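You operate a simulated robot arm through the tools that you are given. There is no shell and no other tool. Be economical: measure what you need, move in short steps, check, and stop when the job is done.

You are at the controls of a simulated two-armed robot. One attempt, no reset.

## Task
Carry the tray to the warming plate, then load its teal tin into the oven.
Fine: tray across the middle of the plate; the brown tin stays in it; upper shelf, pushed in, door closed and latched.

The check looks at the end state, three seconds after you hand in, the way a careful person would. Anything else that was tipped, shoved, dropped, spilled or broken makes it a failure.

## Robot
Two 7-joint arms with two-finger parallel grippers on one trunk, on a base that drives. Base frame: it is fixed to the floor where the robot stands at the start and does not move with it; the origin is under the middle of the robot, x ahead of it, y to its left, z up. Units: mm, degrees, N and s.
The left shoulder is at the start at [60, 144, 965], the right one opposite. With the tool pointing down near the work surface each hand reaches from about 320 to 740 mm from the robot's upright axis, wherever it stands, measured 20 degrees to its own side. Places, roughly: button one [1600, 0, 900]; button three [1900, 0, 900]; button two [1800, 0, 900]; oven door [2900, -100, 1000]; oven latch [2500, 0, 1200]; top of the upper oven shelf [2700, -100, 1100]; top of the warming plate [1800, 200, 900]; upper oven shelf [2700, 0, 1100]. Payload 1.57 kg a hand.
Tool frame (each hand has its own): the origin (TCP) lies between the finger pads and is the grasp point; the fingertips stand 30 mm ahead of it; z points along the fingers, y is the line along which they close. The gripper opens to 110 mm. The fingers are 24 mm wide and 12 mm thick; the gripper's body (48 by 112 mm) begins 78 mm behind the TCP.
Orientation is that of the tool frame in the base frame, as a unit quaternion [x, y, z, w]. With the fingers straight down and closing along the base's y, the tool's x points along the base's -x, its y along +y and its z along -z.

## Interface
- The arms move only by the tool apply_moves. It takes "left_motion", "right_motion" or both (then of equal length, played together; a hand with none holds still); each is a list that holds one entry, the list of rows, each a list of 7 numbers: the shift along the tool's x, y, z in units of 100 mm (1.0 is 100 mm), then the turn, a rotation vector about the tool's x, y, z in units of 180 degrees (1.0 is 180 degrees), then the finger opening in m, from 0 to 0.11. In form: [[[dx, dy, dz, ax, ay, az, jaw], ...]]. A call has 1 to 8 rows; each row is the pose to reach, as a shift and turn from the pose commanded when the call began, along the tool's axes at that moment. A call with a number of a shift or a turn outside -1 to 1 is refused whole. A row lasts 0.2 s, in which the tool goes at most 50 mm and 8.6 degrees; a call with a longer step from one row to the next is refused whole, and so is a gripper value outside its range. Where a pose cannot be reached the arm comes as near as it can. A force on the tool above 40 N (or 10 N above the force at the start of the call, whichever is more), or a blocked arm, ends the call early, and 0.2 s more pass. Each finger travels about 45 mm/s and halts on what it meets, pressing with about 35 N; the grip force reading is that of the motor and also rises with nothing between the fingers. The clock runs only during rows and for 0.2 s after the last one: add rows that repeat a pose to give the fingers time. It gives the time, the measured TCP pose, the force on the tool (base axes), the opening and the grip force at its end, in the units of the frame above (readings bear some noise), with the torque about the TCP (base axes, N m) and any sound that the robot's microphone picked up.
- Cameras (640 x 400 px; columns grow to the right, rows downward): "scene" is now at [43.1, 16.5, 1569.8]; the picture's right is [0.22, -0.98, 0.00], its down [-0.78, -0.18, -0.60] and it looks along [0.59, 0.13, -0.80] (base axes); focal length 295 px, centre (320, 200). "left" rides on the left gripper at [70, -16, -141] in its tool frame; the picture's right is [0.23, 0.97, 0.00], its down [-0.86, 0.20, -0.48] and it looks along [-0.47, 0.11, 0.88] (tool axes); focal length 222 px, centre (320, 200). "right" rides on the right gripper at [70, 16, -141] in its tool frame; the picture's right is [-0.23, 0.97, 0.00], its down [-0.85, -0.20, -0.48] and it looks along [-0.47, -0.11, 0.88] (tool axes); focal length 222 px, centre (320, 200).
- snapshot(camera): a new picture of that camera. No time passes.
- move_column(by): slides the trunk up (or, below 0, down) by that many mm; the arms and the scene camera ride with it, the base frame stays. It gives what a move gives, with no picture.
- steer(legs): drives the robot by 1 to 6 legs, each [ahead, left, turn to the left] in mm, mm and degrees, along the robot's own axes; the way and the turn of a leg run together, so that a leg with both is an arc; at most 1500 mm and 180 degrees a leg. The arms and the cameras ride along, it lands a little off, and it stops where it bumps. It gives what a move gives.
- turn_head(pan, tilt): turns the head with the scene camera to pan (to the left, within 86 degrees either way) and tilt (down, from -29 to 69), counted from straight ahead of the robot. It gives what a move gives.
- measure_at(camera, pixels): for up to 12 pixels [column, row] of the newest picture of that camera ("zoom" is the newest enlarged one), the place [x, y, z] in the base frame of the surface seen there, good to about 2 mm. No time passes.
- zoom(camera, box): a new picture of the part [left, top, right, bottom] of that camera's present view, enlarged. No time passes.
- close_job(): hands the job in; it is judged then, once.

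Work in short steps. Measure before you move; look again where a grasp or a placing could have gone wrong, and mend it. You have 80 turns and 58 pictures in all, those below and enlarged ones among them. Open the grippers and draw the arms clear of the work before you hand the job in, unless the task says otherwise; then end with one line.

The tools are called after "Request:" as name(argument=value, ...) on one line, values as JSON. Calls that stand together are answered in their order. apply_moves: Moves the arms, as the interface text tells. Its arguments: {"type":"object","properties":{"left_motion":{"type":"array","items":{"type":"array","items":{"type":"array","items":{"type":"number"}}}},"right_motion":{"type":"array","items":{"type":"array","items":{"type":"array","items":{"type":"number"}}}}},"required":[]} The other tools are called the same way: move_column (by) slides the trunk up or down; steer (legs) drives the base; turn_head (pan, tilt) turns the head that bears the scene camera; snapshot (camera) takes a picture; measure_at (camera, pixels) gives the place of the surface under pixels of a picture; zoom (camera, box) takes an enlarged picture of a part of a camera's view; close_job () hands the job in.

At the start:

```text
t: 0.0
left_ee_pos: [442.2, 376.7, 1091.6]
left_tool_rot: [0.0, 1.0, 0.0, 0.0]
left_wrist_force: [-0.8, -0.7, 0.3]
left_wrist_torque: [-0.03, 0.04, -0.03]
left_finger_gap: 109.9
left_finger_force: 0.1
right_ee_pos: [530.7, -51.3, 1119.3]
right_tool_rot: [0.0, 1.0, 0.001, 0.0]
right_wrist_force: [1.4, -0.2, -0.3]
right_wrist_torque: [0.02, 0.04, -0.01]
right_finger_gap: 110.0
right_finger_force: 0.1
trunk travel left (down, up): [-564.0, 26.0]
robot x, y, heading: [-2.2, -4.2, -0.1]
head pan, tilt: [12.7, 53.0]
```

scene: 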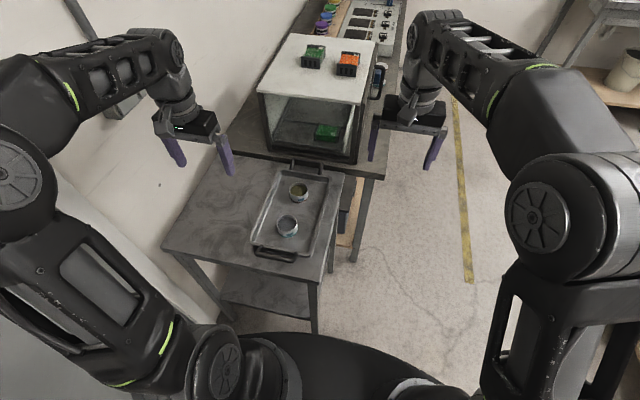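
right: 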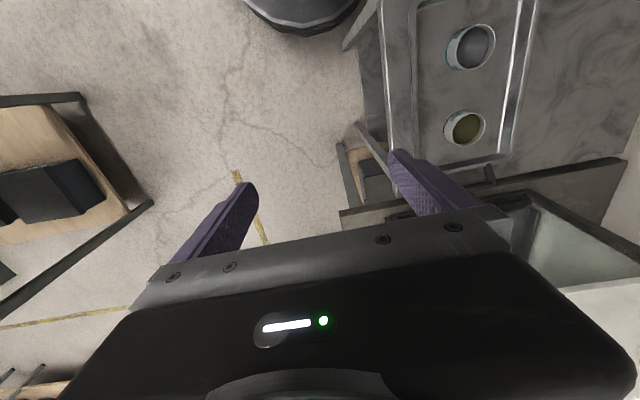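
left: 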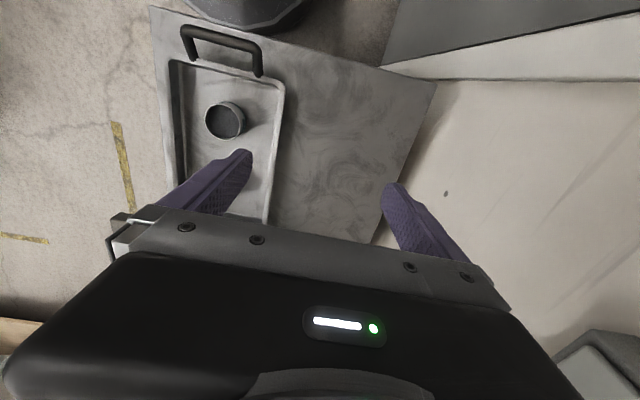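

The tray sits around pixel (290,215) with handles at about (275,254) and (305,165). I measure the tray, its tins and the table first, and zoom for detail.

Request:
measure_at(camera="scene", pixels=[[275, 257], [306, 164], [287, 218], [299, 184], [287, 232], [252, 245], [312, 252], [329, 180], [276, 173], [200, 230], [256, 250], [294, 256]])

Request:
zoom(camera="scene", box=[220, 140, 360, 280])

Request:
turn_head(pan=0, tilt=20)

Request:
snapshot(camera="scene")

```text
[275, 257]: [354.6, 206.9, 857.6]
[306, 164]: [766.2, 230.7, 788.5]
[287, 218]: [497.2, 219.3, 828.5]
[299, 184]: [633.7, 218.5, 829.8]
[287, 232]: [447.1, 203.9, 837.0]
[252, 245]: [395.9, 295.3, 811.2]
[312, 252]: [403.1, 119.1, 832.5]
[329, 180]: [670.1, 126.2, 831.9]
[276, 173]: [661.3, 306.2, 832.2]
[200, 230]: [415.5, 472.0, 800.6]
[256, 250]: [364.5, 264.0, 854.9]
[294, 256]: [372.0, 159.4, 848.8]
```

```text
2.86 times, centred on (290, 210) of scene
```

zoom: 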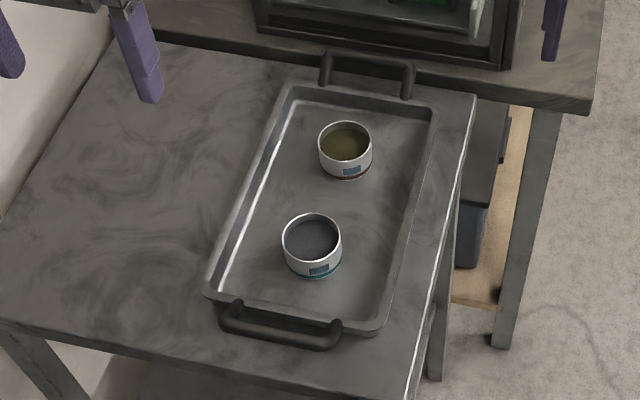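

```text
t: 1.0
left_ee_pos: [443.8, 376.9, 1093.3]
left_tool_rot: [0.001, 1.0, 0.0, 0.001]
left_wrist_force: [0.2, -0.4, 0.2]
left_wrist_torque: [-0.01, 0.03, 0.02]
left_finger_gap: 110.2
left_finger_force: 0.0
right_ee_pos: [530.1, -50.1, 1119.8]
right_tool_rot: [0.0, 1.0, 0.0, 0.0]
right_wrist_force: [0.2, -0.4, 1.2]
right_wrist_torque: [0.0, 0.0, 0.01]
right_finger_gap: 109.9
right_finger_force: 0.1
trunk travel left (down, up): [-564.0, 26.0]
robot x, y, heading: [-1.1, -1.7, -0.1]
head pan, tilt: [0.0, 20.0]
```

```text
53 pictures are left
```

scene: 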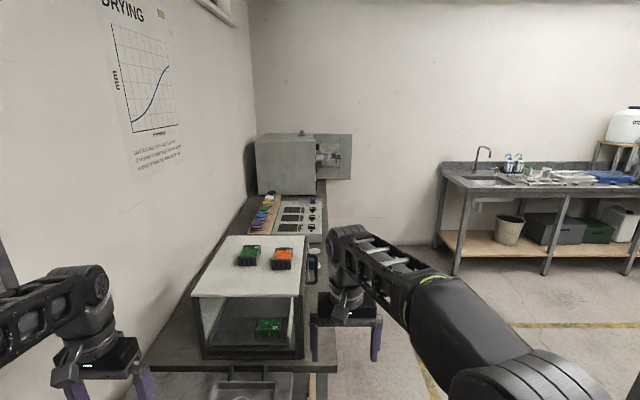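

The bench runs away along +x: box, plate/control panel near (280,215), oven near (290,165) with its door seemingly on the right (-y) side. I zoom in and measure.

Request:
zoom(camera="scene", box=[180, 120, 380, 370])

Request:
measure_at(camera="scene", pixels=[[320, 190], [335, 155], [256, 141], [314, 141], [314, 190], [258, 190], [325, 240], [243, 230], [307, 360], [320, 370], [300, 262], [350, 178]])

Request:
zoom(camera="scene", box=[230, 120, 370, 250])

```text
1.60 times, centred on (280, 245) of scene
```

zoom: 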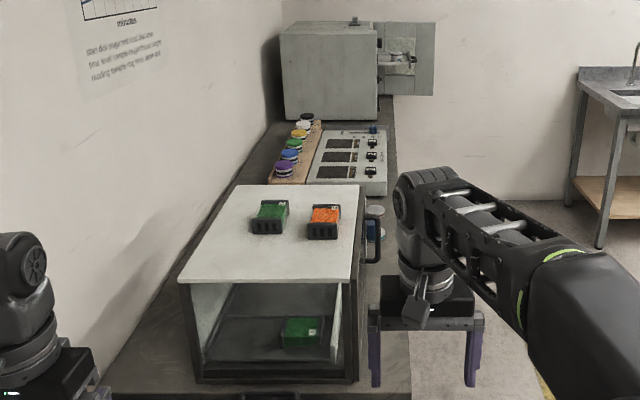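

```text
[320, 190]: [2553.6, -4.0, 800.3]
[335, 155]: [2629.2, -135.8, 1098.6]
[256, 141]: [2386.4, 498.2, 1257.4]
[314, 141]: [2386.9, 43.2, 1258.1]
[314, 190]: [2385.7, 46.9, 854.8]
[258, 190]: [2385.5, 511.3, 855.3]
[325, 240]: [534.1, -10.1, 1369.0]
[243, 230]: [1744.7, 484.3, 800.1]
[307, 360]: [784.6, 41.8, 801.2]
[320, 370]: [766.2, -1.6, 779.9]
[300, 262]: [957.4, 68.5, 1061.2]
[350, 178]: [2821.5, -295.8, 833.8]
```

```text
3.08 times, centred on (300, 185) of scene
```

zoom: 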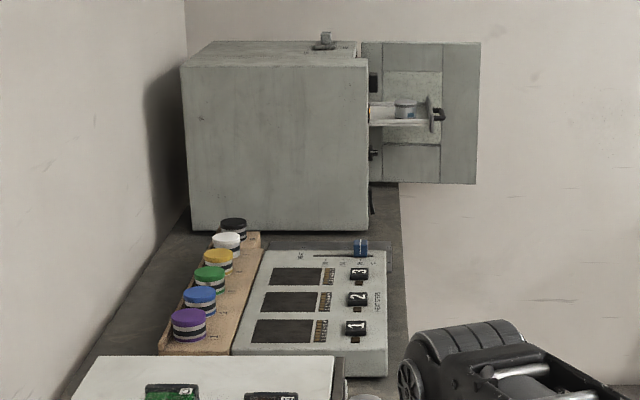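

The oven door is already open at the far side and the upper shelf pulled out with a tin on it. Before driving right, I look around to the right side for clearance.

Request:
turn_head(pan=-60, tilt=25)

Request:
snapshot(camera="scene")

Request:
measure_at(camera="scene", pixels=[[100, 130], [200, 150], [300, 200], [400, 200], [500, 200], [600, 200], [300, 130], [400, 130], [500, 100]])

```text
t: 2.3
left_ee_pos: [443.3, 376.0, 1091.6]
left_tool_rot: [0.001, 1.0, 0.0, 0.0]
left_wrist_force: [0.4, 0.1, 0.4]
left_wrist_torque: [-0.01, 0.0, 0.03]
left_finger_gap: 109.8
left_finger_force: 0.2
right_ee_pos: [531.0, -49.6, 1120.4]
right_tool_rot: [0.001, 1.0, 0.0, 0.0]
right_wrist_force: [-0.1, 0.5, 0.7]
right_wrist_torque: [0.04, 0.0, 0.02]
right_finger_gap: 109.9
right_finger_force: 0.0
trunk travel left (down, up): [-564.0, 26.0]
robot x, y, heading: [-0.5, 0.2, 0.0]
head pan, tilt: [-60.0, 25.0]
```

```text
50 pictures are left
```

scene: 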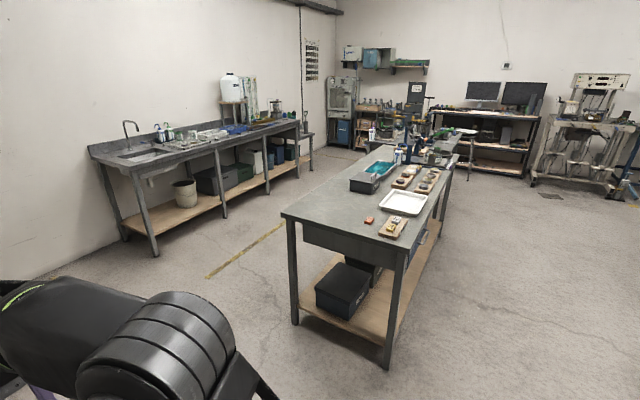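

```text
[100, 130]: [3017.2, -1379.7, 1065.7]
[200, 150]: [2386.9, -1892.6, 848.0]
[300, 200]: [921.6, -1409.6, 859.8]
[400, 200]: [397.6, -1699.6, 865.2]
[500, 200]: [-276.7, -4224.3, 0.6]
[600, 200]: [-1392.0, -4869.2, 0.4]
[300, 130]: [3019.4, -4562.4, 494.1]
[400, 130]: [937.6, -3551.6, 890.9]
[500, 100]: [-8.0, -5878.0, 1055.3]
```

The centre table starts at y≈-1350, so there is room. I shift right 600, turn 90° left, and slide along to x≈555 so the tray's handles lie at my left and right.

Request:
steer(legs=[[0, -600, 0], [0, 0, 90], [0, -555, 0]])

Request:
turn_head(pan=0, tilt=45)

Request:
snapshot(camera="scene")

```text
t: 12.3
left_ee_pos: [169.3, -147.3, 1091.3]
left_tool_rot: [0.716, -0.698, -0.001, 0.0]
left_wrist_force: [-0.7, -0.1, 0.5]
left_wrist_torque: [-0.02, 0.04, 0.01]
left_finger_gap: 109.8
left_finger_force: 0.1
right_ee_pos: [593.7, -49.4, 1120.2]
right_tool_rot: [0.716, -0.698, 0.0, -0.001]
right_wrist_force: [-0.3, -0.6, 0.0]
right_wrist_torque: [-0.01, 0.03, 0.0]
right_finger_gap: 110.4
right_finger_force: 0.1
trunk travel left (down, up): [-564.0, 26.0]
robot x, y, heading: [555.3, -582.1, 91.5]
head pan, tilt: [-60.0, 25.0]
```

```text
t: 13.6
left_ee_pos: [168.3, -147.8, 1092.2]
left_tool_rot: [0.716, -0.698, 0.0, 0.0]
left_wrist_force: [-0.2, 0.7, -0.4]
left_wrist_torque: [0.0, 0.01, 0.02]
left_finger_gap: 109.8
left_finger_force: 0.2
right_ee_pos: [593.0, -49.7, 1121.1]
right_tool_rot: [0.716, -0.698, 0.0, 0.0]
right_wrist_force: [0.5, 0.5, -0.2]
right_wrist_torque: [0.0, 0.01, 0.01]
right_finger_gap: 110.0
right_finger_force: 0.0
trunk travel left (down, up): [-564.0, 26.0]
robot x, y, heading: [556.1, -581.9, 91.4]
head pan, tilt: [0.0, 45.0]
```

```text
49 pictures are left
```

scene: 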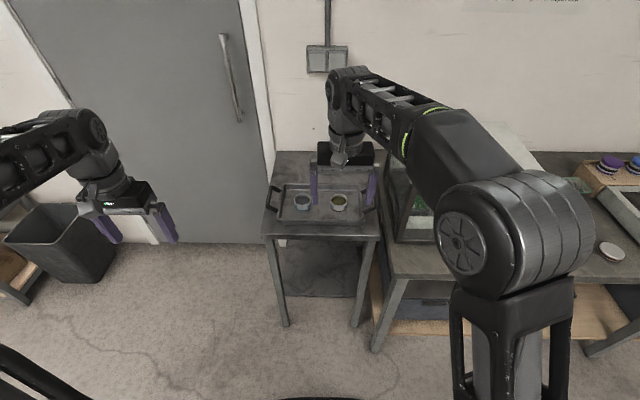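

Both hands already close along base x, which suits the handle bars. The far handle lies close to the box, so I drive 280 ahead and look closely before deciding on the grip.

Request:
steer(legs=[[270, 0, -1.4]])

Request:
turn_head(pan=0, tilt=60)

Request:
zoom(camera="scene", box=[180, 60, 500, 260])

Request:
snapshot(camera="right")

```text
t: 15.5
left_ee_pos: [176.3, 135.6, 1092.2]
left_tool_rot: [-0.707, 0.707, -0.002, -0.001]
left_wrist_force: [0.0, -0.5, 0.1]
left_wrist_torque: [0.0, -0.01, 0.0]
left_finger_gap: 110.2
left_finger_force: 0.0
right_ee_pos: [602.3, 222.0, 1120.9]
right_tool_rot: [-0.707, 0.708, 0.0, 0.0]
right_wrist_force: [0.7, 0.0, 0.2]
right_wrist_torque: [0.0, -0.01, 0.04]
right_finger_gap: 110.0
right_finger_force: 0.2
trunk travel left (down, up): [-564.0, 26.0]
robot x, y, heading: [552.3, -310.1, 89.9]
head pan, tilt: [0.0, 45.0]
```

```text
t: 16.2
left_ee_pos: [176.5, 134.0, 1092.7]
left_tool_rot: [0.707, -0.707, 0.0, 0.0]
left_wrist_force: [0.0, 0.2, 0.1]
left_wrist_torque: [0.01, -0.01, 0.03]
left_finger_gap: 109.8
left_finger_force: 0.0
right_ee_pos: [603.5, 222.0, 1120.9]
right_tool_rot: [-0.707, 0.707, 0.0, 0.0]
right_wrist_force: [-0.1, -0.1, 0.0]
right_wrist_torque: [0.01, 0.0, 0.01]
right_finger_gap: 109.9
right_finger_force: 0.0
trunk travel left (down, up): [-564.0, 26.0]
robot x, y, heading: [552.2, -310.0, 89.8]
head pan, tilt: [0.0, 60.0]
```

```text
2.00 times, centred on (340, 160) of scene
```

zoom: 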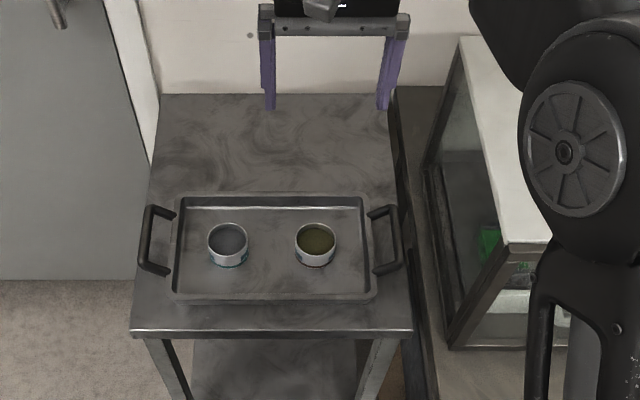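

```text
47 pictures are left
```

right: 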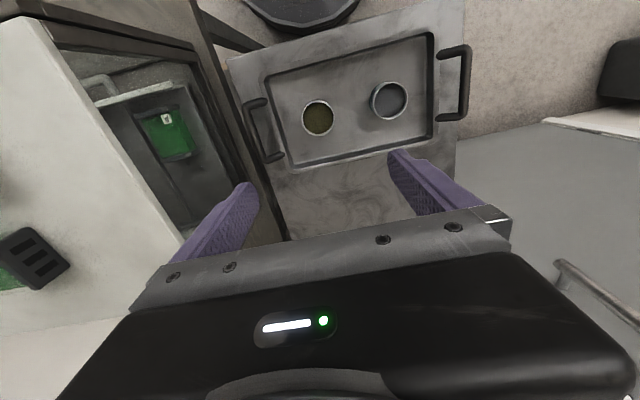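

Both handles are clear. I measure handle bars, tray rim, and the box's near face in the zoomed picture.

Request:
measure_at(camera="zoom", pixels=[[147, 240], [152, 206], [150, 270], [395, 240], [390, 206], [392, 270], [374, 250], [172, 250], [424, 175], [448, 345], [505, 245], [372, 195]])

Request:
measure_at(camera="right", pixels=[[256, 135], [467, 90], [245, 103], [267, 158], [190, 45], [210, 215]])

```text
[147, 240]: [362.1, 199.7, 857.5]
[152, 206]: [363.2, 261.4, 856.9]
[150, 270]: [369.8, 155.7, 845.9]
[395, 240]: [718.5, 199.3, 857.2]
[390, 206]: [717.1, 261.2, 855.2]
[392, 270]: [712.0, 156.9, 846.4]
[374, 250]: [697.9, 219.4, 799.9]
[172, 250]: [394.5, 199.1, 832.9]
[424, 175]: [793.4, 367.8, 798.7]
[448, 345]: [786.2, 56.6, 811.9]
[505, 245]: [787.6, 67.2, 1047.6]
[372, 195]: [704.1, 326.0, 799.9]
```

```text
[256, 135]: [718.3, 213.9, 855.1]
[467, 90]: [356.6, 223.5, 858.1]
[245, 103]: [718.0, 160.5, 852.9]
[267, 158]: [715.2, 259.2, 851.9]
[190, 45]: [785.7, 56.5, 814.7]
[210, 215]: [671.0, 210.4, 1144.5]
```

Bars: left x≈361, right x≈718.5, y≈208, top z≈857; rim gap ≈27 mm, box face at 786. I close the grips to ~34 mm and move the hands above the handles in steps.

Request:
apply_moves(left_motion=[[[-0.2, -0.23, 0.1, 0, 0, 0, 0.09], [-0.4, -0.46, 0.2, 0, 0, 0, 0.07], [-0.6, -0.7, 0.3, 0, 0, 0, 0.05], [-0.74, -0.93, 0.4, 0, 0, 0, 0.034], [-0.74, -0.93, 0.4, 0, 0, 0, 0.034]]], right_motion=[[[0.04, -0.2, 0, 0, 0, 0, 0.09], [0.08, -0.45, 0, 0, 0, 0, 0.07], [0.12, -0.7, 0, 0, 0, 0, 0.05], [0.14, -0.96, 0, 0, 0, 0, 0.034], [0.14, -0.96, 0, 0, 0, 0, 0.034]]])

```text
t: 17.4
left_ee_pos: [269.7, 209.4, 1053.3]
left_tool_rot: [-0.707, 0.707, 0.001, 0.001]
left_wrist_force: [0.0, -0.2, -0.5]
left_wrist_torque: [-0.02, -0.04, 0.01]
left_finger_gap: 33.9
left_finger_force: 0.0
right_ee_pos: [698.9, 208.2, 1119.5]
right_tool_rot: [0.708, -0.706, 0.0, 0.001]
right_wrist_force: [-0.5, 0.1, 0.7]
right_wrist_torque: [-0.02, -0.03, 0.02]
right_finger_gap: 33.9
right_finger_force: 0.0
trunk travel left (down, up): [-564.0, 26.0]
robot x, y, heading: [554.2, -306.6, 90.2]
head pan, tilt: [0.0, 60.0]
```

Left needs +91 in x, right +19.6; I bring both over the bars and down 90–100 mm.

Request:
apply_moves(left_motion=[[[0, -0.3, 0.2, 0, 0, 0, 0.034], [0, -0.6, 0.4, 0, 0, 0, 0.034], [0.01, -0.91, 0.6, 0, 0, 0, 0.034], [0.01, -0.91, 1.0, 0, 0, 0, 0.034]]], right_motion=[[[0, -0.1, 0.2, 0, 0, 0, 0.034], [0, -0.196, 0.4, 0, 0, 0, 0.034], [0, -0.196, 0.7, 0, 0, 0, 0.034], [0, -0.196, 1.0, 0, 0, 0, 0.034]]])

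Request:
apply_moves(right_motion=[[[0, 0, 0.35, 0, 0, 0, 0.034], [0, 0, 0.7, 0, 0, 0, 0.034], [0, 0, 1.0, 0, 0, 0, 0.034]]])

Request:
snapshot(camera="right")

Request:
snapshot(camera="left")

```text
t: 18.4
left_ee_pos: [360.2, 206.4, 951.6]
left_tool_rot: [-0.706, 0.708, 0.0, 0.0]
left_wrist_force: [-0.9, 0.3, -0.2]
left_wrist_torque: [-0.02, 0.0, -0.02]
left_finger_gap: 34.2
left_finger_force: 0.1
right_ee_pos: [716.8, 207.0, 1021.4]
right_tool_rot: [-0.707, 0.707, 0.0, 0.0]
right_wrist_force: [-0.4, 0.5, 0.1]
right_wrist_torque: [-0.02, -0.03, 0.0]
right_finger_gap: 33.9
right_finger_force: 0.1
trunk travel left (down, up): [-564.0, 26.0]
robot x, y, heading: [549.5, -308.6, 90.2]
head pan, tilt: [0.0, 60.0]
```

```text
t: 19.2
left_ee_pos: [359.3, 206.7, 953.0]
left_tool_rot: [-0.707, 0.707, 0.001, -0.001]
left_wrist_force: [0.0, -0.3, -0.3]
left_wrist_torque: [0.0, 0.02, -0.04]
left_finger_gap: 33.9
left_finger_force: 0.0
right_ee_pos: [717.5, 207.5, 921.8]
right_tool_rot: [-0.707, 0.707, 0.0, -0.001]
right_wrist_force: [-0.6, 0.7, -0.1]
right_wrist_torque: [0.0, 0.02, -0.01]
right_finger_gap: 33.9
right_finger_force: 0.1
trunk travel left (down, up): [-564.0, 26.0]
robot x, y, heading: [550.7, -312.0, 90.0]
head pan, tilt: [0.0, 60.0]
```

```text
46 pictures are left
```

right: 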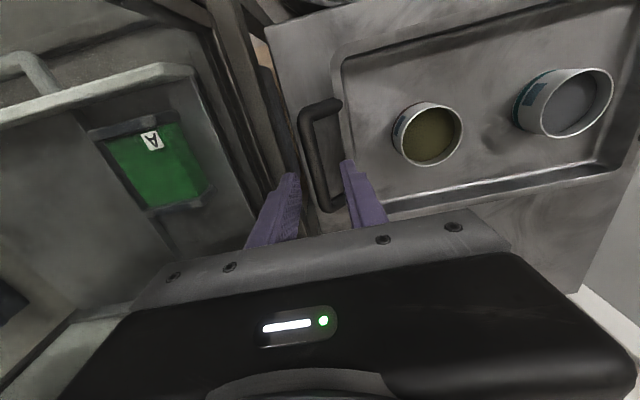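

```text
45 pictures are left
```

left: 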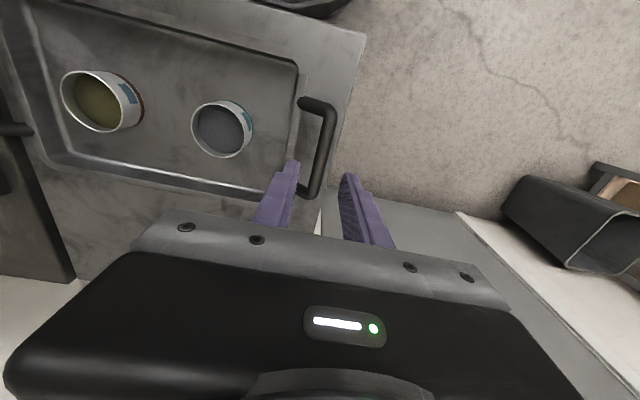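

The bars look straddled. I check the bar positions precisely in these views.

Request:
measure_at(camera="right", pixels=[[308, 140], [312, 160], [304, 120], [345, 160], [316, 100]])

Request:
measure_at(camera="left", pixels=[[328, 130], [322, 160], [332, 112], [300, 130], [312, 188]])

```text
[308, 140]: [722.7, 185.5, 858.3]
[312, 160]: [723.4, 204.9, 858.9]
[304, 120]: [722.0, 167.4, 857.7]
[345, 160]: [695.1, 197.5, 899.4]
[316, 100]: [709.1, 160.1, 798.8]
```

```text
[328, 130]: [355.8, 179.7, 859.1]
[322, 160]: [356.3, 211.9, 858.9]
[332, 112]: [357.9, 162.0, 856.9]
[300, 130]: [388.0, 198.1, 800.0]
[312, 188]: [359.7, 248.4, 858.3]
```

Bar centres ≈357 and ≈722. I nudge and descend to z≈855.

Request:
apply_moves(left_motion=[[[0, 0.02, 0.3, 0, 0, 0, 0.034], [0, 0.02, 0.6, 0, 0, 0, 0.034], [0, 0.02, 0.8, 0, 0, 0, 0.034], [0, 0.02, 0.97, 0, 0, 0, 0.034], [0, 0.02, 0.97, 0, 0, 0, 0.034]]], right_motion=[[[0, -0.04, 0.15, 0, 0, 0, 0.034], [0, -0.04, 0.3, 0, 0, 0, 0.034], [0, -0.04, 0.5, 0, 0, 0, 0.034], [0, -0.04, 0.66, 0, 0, 0, 0.034], [0, -0.04, 0.66, 0, 0, 0, 0.034]]])

Request:
apply_moves(left_motion=[[[0, 0, 0, 0, 0, 0, 0.0], [0, 0, 0, 0, 0, 0, 0.0], [0, 0, 0, 0, 0, 0, 0.0], [0, 0, 0, 0, 0, 0, 0.0]]], right_motion=[[[0, 0, 0, 0, 0, 0, 0.0], [0, 0, 0, 0, 0, 0, 0.0], [0, 0, 0, 0, 0, 0, 0.0], [0, 0, 0, 0, 0, 0, 0.0]]])

```text
t: 20.4
left_ee_pos: [357.3, 207.8, 857.4]
left_tool_rot: [-0.707, 0.707, 0.0, 0.0]
left_wrist_force: [0.0, -0.4, 0.1]
left_wrist_torque: [-0.01, -0.03, 0.04]
left_finger_gap: 34.0
left_finger_force: 0.2
right_ee_pos: [720.9, 207.6, 855.5]
right_tool_rot: [0.707, -0.707, 0.0, 0.0]
right_wrist_force: [-1.2, 0.8, 0.3]
right_wrist_torque: [0.02, 0.0, 0.02]
right_finger_gap: 34.0
right_finger_force: 0.1
trunk travel left (down, up): [-564.0, 26.0]
robot x, y, heading: [552.2, -310.8, 89.7]
head pan, tilt: [0.0, 60.0]
```

```text
t: 21.4
left_ee_pos: [357.2, 207.2, 858.0]
left_tool_rot: [0.707, -0.707, 0.0, 0.0]
left_wrist_force: [-4.4, 0.6, 0.4]
left_wrist_torque: [0.16, 0.02, -0.35]
left_finger_gap: 14.2
left_finger_force: 30.5
right_ee_pos: [721.3, 207.1, 854.1]
right_tool_rot: [0.707, -0.707, 0.001, 0.0]
right_wrist_force: [5.7, -0.5, 0.5]
right_wrist_torque: [0.09, -0.02, 0.45]
right_finger_gap: 14.6
right_finger_force: 30.4
trunk travel left (down, up): [-564.0, 26.0]
robot x, y, heading: [552.3, -308.5, 89.7]
head pan, tilt: [0.0, 60.0]
```

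Both grips hold a 14 mm bar at ~30 N. I lift both together by 100 mm gently.

Request:
apply_moves(left_motion=[[[0, 0, -0.05, 0, 0, 0, 0.0], [0, 0, -0.15, 0, 0, 0, 0.0], [0, 0, -0.3, 0, 0, 0, 0.0], [0, 0, -0.45, 0, 0, 0, 0.0], [0, 0, -0.6, 0, 0, 0, 0.0], [0, 0, -0.75, 0, 0, 0, 0.0], [0, 0, -0.9, 0, 0, 0, 0.0], [0, 0, -1.0, 0, 0, 0, 0.0]]], right_motion=[[[0, 0, -0.05, 0, 0, 0, 0.0], [0, 0, -0.15, 0, 0, 0, 0.0], [0, 0, -0.3, 0, 0, 0, 0.0], [0, 0, -0.45, 0, 0, 0, 0.0], [0, 0, -0.6, 0, 0, 0, 0.0], [0, 0, -0.75, 0, 0, 0, 0.0], [0, 0, -0.9, 0, 0, 0, 0.0], [0, 0, -1.0, 0, 0, 0, 0.0]]])

Request:
snapshot(camera="scene")

```text
t: 23.2
left_ee_pos: [357.7, 206.8, 954.1]
left_tool_rot: [0.707, -0.707, 0.0, 0.0]
left_wrist_force: [-4.4, 0.2, -4.2]
left_wrist_torque: [0.15, 0.04, -0.41]
left_finger_gap: 14.5
left_finger_force: 30.7
right_ee_pos: [723.5, 207.2, 955.9]
right_tool_rot: [0.707, -0.707, 0.0, 0.0]
right_wrist_force: [4.0, 0.9, -3.8]
right_wrist_torque: [-0.18, -0.05, 0.35]
right_finger_gap: 14.4
right_finger_force: 30.6
trunk travel left (down, up): [-564.0, 26.0]
robot x, y, heading: [552.7, -309.2, 90.1]
head pan, tilt: [0.0, 60.0]
```

```text
44 pictures are left
```

scene: 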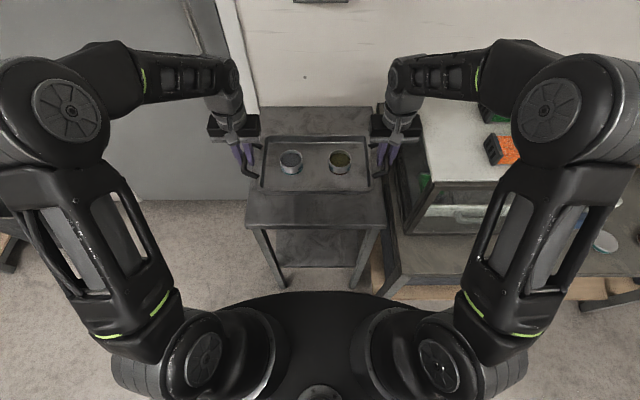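

Tray is up level (~8 N total). I back off to y≈-750 and drive right to x≈1800, keeping heading.

Request:
steer(legs=[[-450, 0, 0], [0, -1250, 0]])

Request:
turn_head(pan=0, tilt=45)

Request:
snapshot(camera="scene")

```text
t: 31.9
left_ee_pos: [1611.9, -247.8, 955.3]
left_tool_rot: [-0.706, 0.708, 0.0, 0.0]
left_wrist_force: [4.6, 0.5, -3.0]
left_wrist_torque: [-0.04, 0.02, -0.43]
left_finger_gap: 14.4
left_finger_force: 30.0
right_ee_pos: [1976.5, -248.2, 955.3]
right_tool_rot: [-0.706, 0.708, 0.0, 0.001]
right_wrist_force: [-4.4, -0.3, -3.3]
right_wrist_torque: [-0.02, 0.01, 0.4]
right_finger_gap: 14.6
right_finger_force: 30.1
trunk travel left (down, up): [-564.0, 26.0]
robot x, y, heading: [1804.8, -764.2, 90.0]
head pan, tilt: [0.0, 60.0]
```

```text
t: 32.7
left_ee_pos: [1609.8, -247.1, 954.6]
left_tool_rot: [-0.706, 0.709, 0.0, 0.001]
left_wrist_force: [-0.7, -0.3, -3.0]
left_wrist_torque: [-0.03, 0.0, -0.41]
left_finger_gap: 14.5
left_finger_force: 30.5
right_ee_pos: [1975.9, -247.0, 955.4]
right_tool_rot: [-0.707, 0.708, 0.0, 0.0]
right_wrist_force: [-0.2, -0.8, -3.5]
right_wrist_torque: [-0.03, 0.0, 0.43]
right_finger_gap: 14.5
right_finger_force: 30.4
trunk travel left (down, up): [-564.0, 26.0]
robot x, y, heading: [1802.9, -763.8, 89.8]
head pan, tilt: [0.0, 45.0]
```

```text
43 pictures are left
```

scene: 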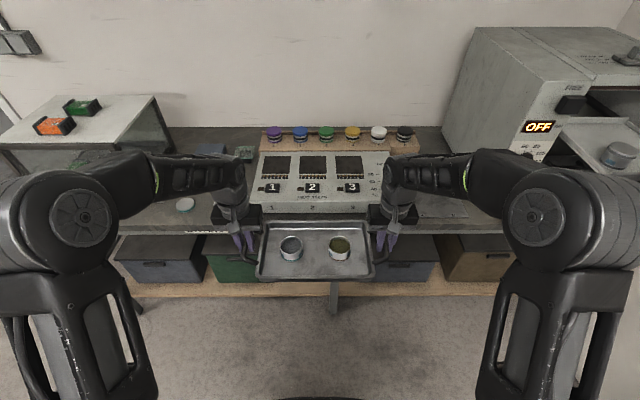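

The panel with 3 displays (HEAT STATION) is near (315,180). There's also a flat pad near (440,205). I zoom to identify the warming plate.

Request:
zoom(camera="scene", box=[150, 110, 490, 250])

Request:
measure_at(camera="zoom", pixels=[[205, 80], [440, 80], [195, 170], [440, 180], [540, 195], [590, 165], [500, 170], [230, 147], [300, 105], [210, 150], [310, 40], [60, 175]])

```text
1.88 times, centred on (320, 180) of scene
```

zoom: 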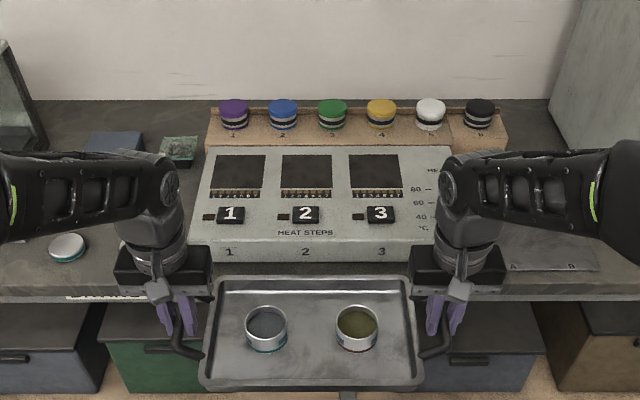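

```text
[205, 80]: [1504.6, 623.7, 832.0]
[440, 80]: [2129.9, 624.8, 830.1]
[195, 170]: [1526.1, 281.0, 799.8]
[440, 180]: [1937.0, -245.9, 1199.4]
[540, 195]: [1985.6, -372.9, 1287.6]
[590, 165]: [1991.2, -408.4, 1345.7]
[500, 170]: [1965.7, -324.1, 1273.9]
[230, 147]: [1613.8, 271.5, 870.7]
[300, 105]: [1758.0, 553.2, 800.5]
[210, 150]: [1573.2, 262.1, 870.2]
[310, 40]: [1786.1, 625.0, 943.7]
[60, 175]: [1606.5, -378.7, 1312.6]
```

The pad marked A…B at zoom (540,260) may be the warming plate; the panel may just be a control. I zoom there and measure.

Request:
zoom(camera="scene", box=[390, 140, 640, 260])

Request:
measure_at(camera="zoom", pixels=[[75, 195], [200, 195], [60, 155], [190, 165], [140, 170], [280, 195], [620, 150], [480, 60], [600, 100]])

Request:
zoom(camera="scene", box=[240, 120, 400, 220])

Request:
measure_at(camera="zoom", pixels=[[75, 150], [240, 150], [440, 160], [240, 300], [290, 245], [560, 150], [70, 340], [540, 360], [120, 275], [450, 270], [300, 340], [590, 190]])

```text
2.56 times, centred on (515, 200) of scene
```

zoom: 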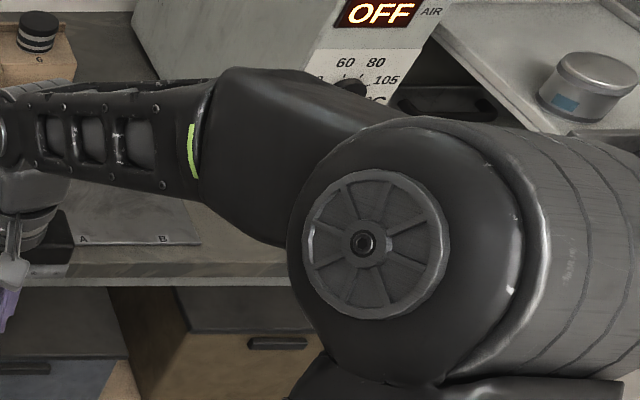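

```text
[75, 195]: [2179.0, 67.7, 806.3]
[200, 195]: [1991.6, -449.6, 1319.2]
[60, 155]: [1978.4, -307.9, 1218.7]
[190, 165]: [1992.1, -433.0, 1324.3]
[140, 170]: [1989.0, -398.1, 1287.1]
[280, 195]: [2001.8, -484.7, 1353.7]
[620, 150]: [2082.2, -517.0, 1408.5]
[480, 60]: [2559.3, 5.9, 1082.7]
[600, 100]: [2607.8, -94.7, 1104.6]
```

```text
4.00 times, centred on (320, 170) of scene
```

zoom: 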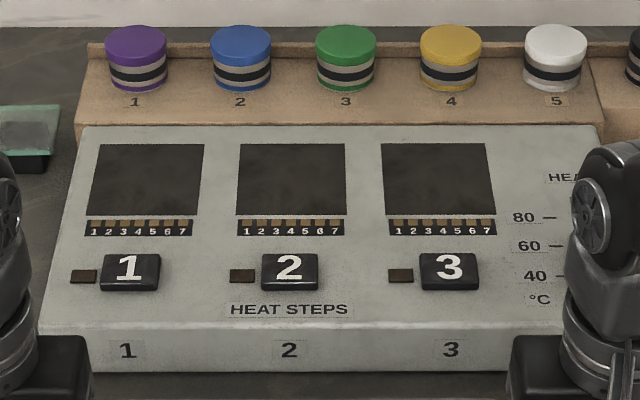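

```text
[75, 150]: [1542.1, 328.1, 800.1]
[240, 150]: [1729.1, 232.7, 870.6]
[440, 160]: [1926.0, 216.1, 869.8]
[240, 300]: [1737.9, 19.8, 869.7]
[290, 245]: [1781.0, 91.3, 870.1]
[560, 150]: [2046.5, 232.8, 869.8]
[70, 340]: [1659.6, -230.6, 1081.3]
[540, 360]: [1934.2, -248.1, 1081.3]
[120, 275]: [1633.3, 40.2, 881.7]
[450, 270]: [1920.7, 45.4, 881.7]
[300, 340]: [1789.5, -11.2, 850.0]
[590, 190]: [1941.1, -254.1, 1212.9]
```

The unit with three dark windows at z≈870 is the warming plate (buttons 1–3 match at y≈40). I measure window corners, unit edges and button edges.

Request:
measure_at(camera="zoom", pixels=[[240, 146], [345, 146], [237, 213], [346, 213], [100, 146], [495, 213], [84, 130], [590, 128], [300, 128], [290, 255], [43, 322], [300, 110]])

Request:
measure_at(camera="zoom", pixels=[[104, 256], [158, 256], [290, 322], [420, 256], [340, 230], [290, 235], [290, 262], [600, 128], [400, 82], [560, 320]])

```text
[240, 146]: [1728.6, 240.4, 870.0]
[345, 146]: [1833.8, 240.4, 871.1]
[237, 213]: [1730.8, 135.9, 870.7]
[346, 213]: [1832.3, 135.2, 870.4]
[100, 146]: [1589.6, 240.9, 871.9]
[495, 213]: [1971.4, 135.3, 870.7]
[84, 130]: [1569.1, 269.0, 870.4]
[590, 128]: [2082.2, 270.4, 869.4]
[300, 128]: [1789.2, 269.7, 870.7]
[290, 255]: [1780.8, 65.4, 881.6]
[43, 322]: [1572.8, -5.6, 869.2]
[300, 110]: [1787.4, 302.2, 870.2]
```

```text
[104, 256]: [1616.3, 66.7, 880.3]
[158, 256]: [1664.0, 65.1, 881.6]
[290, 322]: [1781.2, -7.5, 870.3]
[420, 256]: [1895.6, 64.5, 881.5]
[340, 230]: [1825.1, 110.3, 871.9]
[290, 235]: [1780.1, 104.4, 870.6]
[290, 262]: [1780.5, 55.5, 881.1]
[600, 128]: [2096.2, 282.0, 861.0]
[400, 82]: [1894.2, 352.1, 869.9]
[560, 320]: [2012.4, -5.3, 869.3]
```

Windows span x 1590–1971, y 135–241, z 870, centred (1781,188); button backs at y≈66. I measure the held tray's rim to find its footprint.

Request:
measure_at(camera="scene", pixels=[[264, 224], [367, 224], [315, 223], [258, 274], [373, 274], [315, 277], [315, 256], [292, 259], [340, 258], [315, 281]])

```text
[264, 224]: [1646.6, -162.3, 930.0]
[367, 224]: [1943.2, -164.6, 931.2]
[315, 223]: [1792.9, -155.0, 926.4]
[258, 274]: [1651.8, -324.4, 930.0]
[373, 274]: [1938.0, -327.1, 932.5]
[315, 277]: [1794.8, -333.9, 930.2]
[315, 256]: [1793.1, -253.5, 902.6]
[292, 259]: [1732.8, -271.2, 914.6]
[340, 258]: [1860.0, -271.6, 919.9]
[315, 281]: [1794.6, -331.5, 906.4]
```

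Tray centre is (1793,-247), aligned with the hands. I raise the column 20 mm and drive ahead 330 with a 12 mm left shift; the arms will do the rest.

Request:
move_column(by=20)

Request:
steer(legs=[[330, 12, 0]])

Request:
snapshot(camera="scene")

```text
t: 33.3
left_ee_pos: [1610.9, -246.3, 974.4]
left_tool_rot: [-0.706, 0.709, -0.001, 0.0]
left_wrist_force: [-0.3, 0.5, -4.5]
left_wrist_torque: [0.0, 0.01, -0.37]
left_finger_gap: 14.3
left_finger_force: 31.2
right_ee_pos: [1976.4, -248.4, 975.0]
right_tool_rot: [-0.706, 0.708, 0.0, 0.0]
right_wrist_force: [0.8, 0.5, -4.9]
right_wrist_torque: [-0.01, -0.04, 0.39]
right_finger_gap: 14.6
right_finger_force: 30.7
trunk travel left (down, up): [-584.0, 6.0]
robot x, y, heading: [1801.1, -762.3, 89.7]
head pan, tilt: [0.0, 45.0]
```

```text
t: 35.5
left_ee_pos: [1595.7, 83.7, 974.9]
left_tool_rot: [0.708, -0.706, 0.001, 0.001]
left_wrist_force: [-0.6, 1.0, -3.8]
left_wrist_torque: [-0.05, -0.02, -0.36]
left_finger_gap: 14.4
left_finger_force: 30.1
right_ee_pos: [1961.3, 85.0, 974.4]
right_tool_rot: [0.708, -0.706, 0.0, 0.0]
right_wrist_force: [-0.7, -0.2, -4.2]
right_wrist_torque: [-0.02, 0.02, 0.37]
right_finger_gap: 14.7
right_finger_force: 30.8
trunk travel left (down, up): [-584.0, 6.0]
robot x, y, heading: [1792.8, -431.4, 90.2]
head pan, tilt: [0.0, 45.0]
```

```text
39 pictures are left
```

scene: 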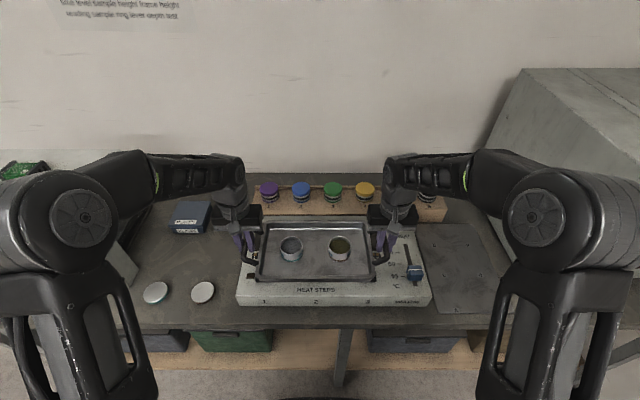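

Tray centre is now (1778,84). The blue slider sits near (412,270); I measure it and extend both arms 100 mm in +y.

Request:
measure_at(camera="scene", pixels=[[408, 250], [414, 272], [407, 270], [425, 190]])

Request:
apply_moves(left_motion=[[[-0.1, 0, 0, 0, 0, 0, 0.0], [-0.25, 0, 0, 0, 0, 0, 0.0], [-0.4, 0, 0, 0, 0, 0, 0.0], [-0.55, 0, 0, 0, 0, 0, 0.0], [-0.7, -0.01, 0, 0, 0, 0, 0.0], [-0.85, -0.02, 0, 0, 0, 0, 0.0], [-0.95, -0.02, 0, 0, 0, 0, 0.0], [-1.0, -0.02, 0, 0, 0, 0, 0.0]]], right_motion=[[[-0.1, 0, 0, 0, 0, 0, 0.0], [-0.25, 0, 0, 0, 0, 0, 0.0], [-0.4, 0, 0, 0, 0, 0, 0.0], [-0.55, 0, 0, 0, 0, 0, 0.0], [-0.7, -0.01, 0, 0, 0, 0, 0.0], [-0.85, -0.02, 0, 0, 0, 0, 0.0], [-0.95, -0.02, 0, 0, 0, 0, 0.0], [-1.0, -0.02, 0, 0, 0, 0, 0.0]]])

Request:
zoom(camera="scene", box=[200, 160, 460, 320])

```text
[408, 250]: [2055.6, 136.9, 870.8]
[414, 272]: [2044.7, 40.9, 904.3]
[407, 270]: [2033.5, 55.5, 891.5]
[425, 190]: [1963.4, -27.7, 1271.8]
```

```text
t: 37.3
left_ee_pos: [1597.5, 184.2, 975.0]
left_tool_rot: [0.708, -0.706, 0.001, 0.001]
left_wrist_force: [-1.6, 0.6, -3.3]
left_wrist_torque: [-0.08, -0.06, -0.39]
left_finger_gap: 14.6
left_finger_force: 30.5
right_ee_pos: [1962.9, 186.1, 975.7]
right_tool_rot: [0.708, -0.706, 0.0, 0.001]
right_wrist_force: [1.9, -0.1, -3.9]
right_wrist_torque: [0.06, -0.08, 0.38]
right_finger_gap: 14.4
right_finger_force: 30.7
trunk travel left (down, up): [-584.0, 6.0]
robot x, y, heading: [1789.6, -431.9, 90.2]
head pan, tilt: [0.0, 45.0]
```

```text
2.46 times, centred on (330, 240) of scene
```

zoom: 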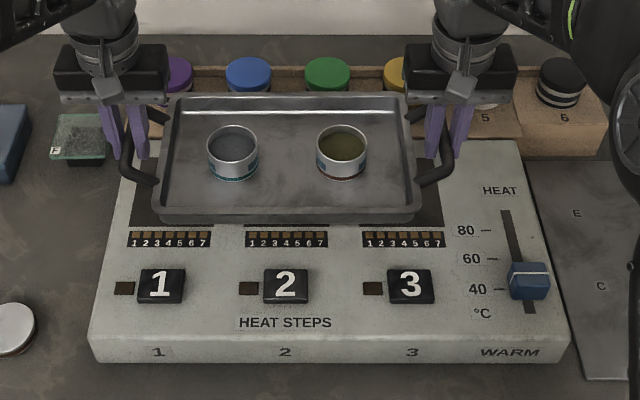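

Tray centre (1780,185), buttons visible in front. I lower both hands ~47 mm gently.

Request:
apply_moves(left_motion=[[[0, 0, 0.1, 0, 0, 0, 0.0], [0, 0, 0.2, 0, 0, 0, 0.0], [0, 0, 0.3, 0, 0, 0, 0.0], [0, 0, 0.37, 0, 0, 0, 0.0], [0, 0, 0.42, 0, 0, 0, 0.0], [0, 0, 0.46, 0, 0, 0, 0.0], [0, 0, 0.46, 0, 0, 0, 0.0]]], right_motion=[[[0, 0, 0.1, 0, 0, 0, 0.0], [0, 0, 0.2, 0, 0, 0, 0.0], [0, 0, 0.3, 0, 0, 0, 0.0], [0, 0, 0.37, 0, 0, 0, 0.0], [0, 0, 0.42, 0, 0, 0, 0.0], [0, 0, 0.46, 0, 0, 0, 0.0], [0, 0, 0.46, 0, 0, 0, 0.0]]])

```text
t: 38.9
left_ee_pos: [1597.8, 183.2, 929.6]
left_tool_rot: [0.707, -0.707, 0.0, -0.001]
left_wrist_force: [0.4, -0.1, -2.9]
left_wrist_torque: [0.08, -0.03, -0.41]
left_finger_gap: 14.6
left_finger_force: 30.8
right_ee_pos: [1962.5, 184.0, 929.3]
right_tool_rot: [0.708, -0.706, 0.001, 0.0]
right_wrist_force: [0.3, 0.4, -3.8]
right_wrist_torque: [-0.1, -0.01, 0.33]
right_finger_gap: 14.5
right_finger_force: 30.8
trunk travel left (down, up): [-584.0, 6.0]
robot x, y, heading: [1793.2, -434.5, 89.9]
head pan, tilt: [0.0, 45.0]
```

Still carrying weight; I lower in 1 mm-ish increments another 5 mm.

Request:
apply_moves(left_motion=[[[0, 0, 0.015, 0, 0, 0, 0.0], [0, 0, 0.03, 0, 0, 0, 0.0], [0, 0, 0.04, 0, 0, 0, 0.0], [0, 0, 0.04, 0, 0, 0, 0.0]]], right_motion=[[[0, 0, 0.015, 0, 0, 0, 0.0], [0, 0, 0.03, 0, 0, 0, 0.0], [0, 0, 0.04, 0, 0, 0, 0.0], [0, 0, 0.04, 0, 0, 0, 0.0]]])

```text
t: 39.9
left_ee_pos: [1598.9, 184.3, 927.4]
left_tool_rot: [0.708, -0.706, -0.002, -0.003]
left_wrist_force: [-0.3, 1.1, 21.2]
left_wrist_torque: [-0.41, -0.01, -0.52]
left_finger_gap: 14.6
left_finger_force: 30.5
right_ee_pos: [1962.8, 182.8, 925.8]
right_tool_rot: [0.708, -0.706, 0.0, -0.001]
right_wrist_force: [-0.9, 1.7, 0.8]
right_wrist_torque: [-0.95, -0.04, 0.19]
right_finger_gap: 14.7
right_finger_force: 30.9
trunk travel left (down, up): [-584.0, 6.0]
robot x, y, heading: [1795.0, -435.5, 89.9]
head pan, tilt: [0.0, 45.0]
```

Contact made (left presses 21 N). I relieve the left by 1.5 mm, and open both grips to 34 mm.

Request:
apply_moves(left_motion=[[[0, 0, -0.012, 0, 0, 0, 0.0], [0, 0, -0.012, 0, 0, 0, 0.02], [0, 0, -0.012, 0, 0, 0, 0.034], [0, 0, -0.012, 0, 0, 0, 0.034], [0, 0, -0.012, 0, 0, 0, 0.034]]], right_motion=[[[0, 0, 0, 0, 0, 0, 0.0], [0, 0, 0, 0, 0, 0, 0.02], [0, 0, 0, 0, 0, 0, 0.034], [0, 0, 0, 0, 0, 0, 0.034], [0, 0, 0, 0, 0, 0, 0.034]]])

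Request:
apply_moves(left_motion=[[[0, 0, -0.2, 0, 0, 0, 0.034], [0, 0, -0.4, 0, 0, 0, 0.034], [0, 0, -0.6, 0, 0, 0, 0.034], [0, 0, -1.0, 0, 0, 0, 0.034]]], right_motion=[[[0, 0, -0.2, 0, 0, 0, 0.034], [0, 0, -0.4, 0, 0, 0, 0.034], [0, 0, -0.6, 0, 0, 0, 0.034], [0, 0, -1.0, 0, 0, 0, 0.034]]])

Request:
zoom(camera="scene", box=[200, 160, 460, 320])

```text
t: 41.1
left_ee_pos: [1597.4, 183.1, 926.2]
left_tool_rot: [0.708, -0.706, 0.0, 0.001]
left_wrist_force: [-0.1, 0.2, -1.0]
left_wrist_torque: [0.01, 0.0, 0.01]
left_finger_gap: 34.1
left_finger_force: 0.1
right_ee_pos: [1961.6, 184.9, 924.4]
right_tool_rot: [0.708, -0.706, 0.0, 0.0]
right_wrist_force: [0.3, -0.1, -0.3]
right_wrist_torque: [0.01, 0.03, 0.0]
right_finger_gap: 33.7
right_finger_force: 0.0
trunk travel left (down, up): [-584.0, 6.0]
robot x, y, heading: [1790.1, -433.1, 89.8]
head pan, tilt: [0.0, 45.0]
```

```text
t: 42.1
left_ee_pos: [1598.4, 181.5, 1028.8]
left_tool_rot: [0.707, -0.707, 0.0, 0.0]
left_wrist_force: [0.5, -0.1, 0.2]
left_wrist_torque: [0.06, 0.0, 0.0]
left_finger_gap: 34.1
left_finger_force: 0.1
right_ee_pos: [1962.4, 184.4, 1027.4]
right_tool_rot: [0.708, -0.706, -0.001, -0.001]
right_wrist_force: [-0.2, -0.5, 0.5]
right_wrist_torque: [0.0, 0.04, -0.02]
right_finger_gap: 34.2
right_finger_force: 0.0
trunk travel left (down, up): [-584.0, 6.0]
robot x, y, heading: [1793.4, -431.1, 90.4]
head pan, tilt: [0.0, 45.0]
```

```text
2.46 times, centred on (330, 240) of scene
```

zoom: 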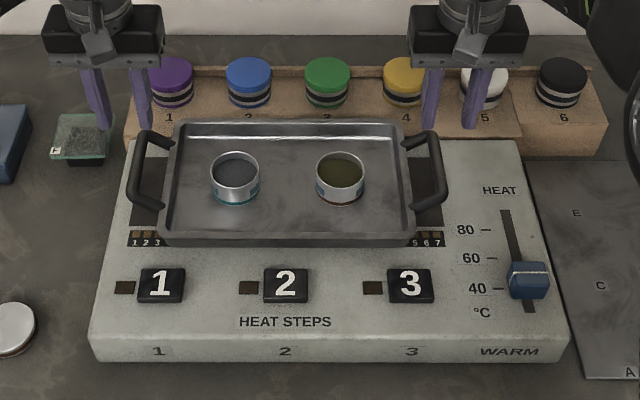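

Tray rests level across the three heating windows, clear of buttons and slider, both tins upright (teal band on the left one). Now I look at the oven from here.

Request:
turn_head(pan=-62, tilt=28)

Request:
snapshot(camera="scene")

```text
t: 43.5
left_ee_pos: [1600.0, 182.1, 1027.4]
left_tool_rot: [0.707, -0.707, -0.001, 0.0]
left_wrist_force: [-0.3, 1.0, -0.4]
left_wrist_torque: [0.0, -0.03, -0.03]
left_finger_gap: 34.1
left_finger_force: 0.1
right_ee_pos: [1962.3, 184.1, 1026.3]
right_tool_rot: [0.708, -0.706, 0.001, 0.0]
right_wrist_force: [-0.3, -0.6, 0.1]
right_wrist_torque: [-0.03, 0.02, 0.01]
right_finger_gap: 34.1
right_finger_force: 0.1
trunk travel left (down, up): [-584.0, 6.0]
robot x, y, heading: [1790.7, -432.5, 89.9]
head pan, tilt: [-62.0, 28.0]
```

```text
36 pictures are left
```

scene: 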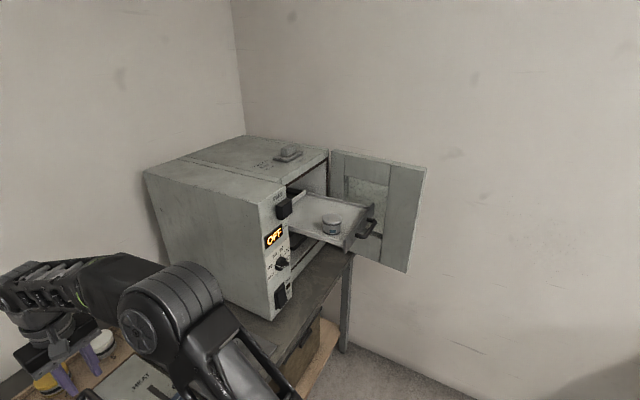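

Request:
zoom(camera="scene", box=[240, 130, 440, 320])

Request:
measure_at(camera="zoom", pixels=[[292, 195], [340, 290], [420, 230], [150, 240], [400, 280], [365, 370], [580, 130], [540, 450], [285, 70], [160, 55], [145, 235], [135, 535]])

```text
2.11 times, centred on (340, 225) of scene
```

zoom: 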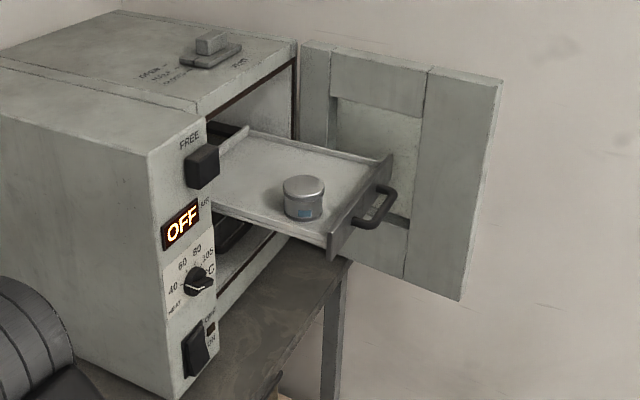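

```text
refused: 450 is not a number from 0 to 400
```

The drawer-like upper shelf is out with a lidded tin on it; a black latch block labelled FREE sits at zoom (202,165). I measure key points.

Request:
measure_at(camera="zoom", pixels=[[202, 165], [195, 280], [195, 350], [304, 183], [250, 150], [370, 165], [330, 225], [380, 205], [212, 205], [500, 85], [462, 295], [302, 55]])

Request:
measure_at(camera="zoom", pixels=[[150, 160], [165, 395], [295, 60], [212, 42], [430, 75], [405, 270], [280, 240], [305, 215], [350, 190], [260, 170], [320, 205], [200, 125]])

Request:
zoom(camera="scene", box=[260, 170, 320, 230])

```text
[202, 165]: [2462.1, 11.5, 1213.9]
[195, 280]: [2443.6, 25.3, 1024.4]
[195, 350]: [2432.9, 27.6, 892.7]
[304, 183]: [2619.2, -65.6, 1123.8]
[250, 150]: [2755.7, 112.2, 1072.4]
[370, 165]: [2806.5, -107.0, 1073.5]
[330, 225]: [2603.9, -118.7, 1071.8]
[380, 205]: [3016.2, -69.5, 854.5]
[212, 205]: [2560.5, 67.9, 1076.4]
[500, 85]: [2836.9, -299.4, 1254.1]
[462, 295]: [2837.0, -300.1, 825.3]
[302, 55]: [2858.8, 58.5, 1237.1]
```

```text
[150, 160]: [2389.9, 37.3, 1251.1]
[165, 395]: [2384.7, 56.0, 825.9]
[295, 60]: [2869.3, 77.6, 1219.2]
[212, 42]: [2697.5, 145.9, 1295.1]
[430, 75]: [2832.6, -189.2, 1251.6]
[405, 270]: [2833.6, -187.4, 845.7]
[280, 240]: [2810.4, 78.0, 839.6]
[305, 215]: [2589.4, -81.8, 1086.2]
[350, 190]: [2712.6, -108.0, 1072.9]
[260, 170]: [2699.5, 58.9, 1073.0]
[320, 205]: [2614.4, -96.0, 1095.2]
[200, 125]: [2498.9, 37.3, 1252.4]
```

```text
6.67 times, centred on (290, 200) of scene
```

zoom: 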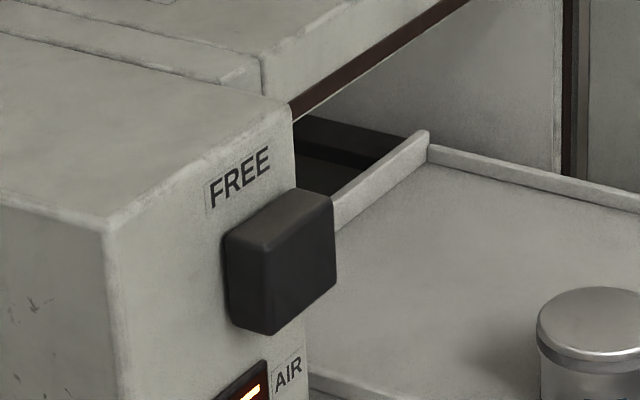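

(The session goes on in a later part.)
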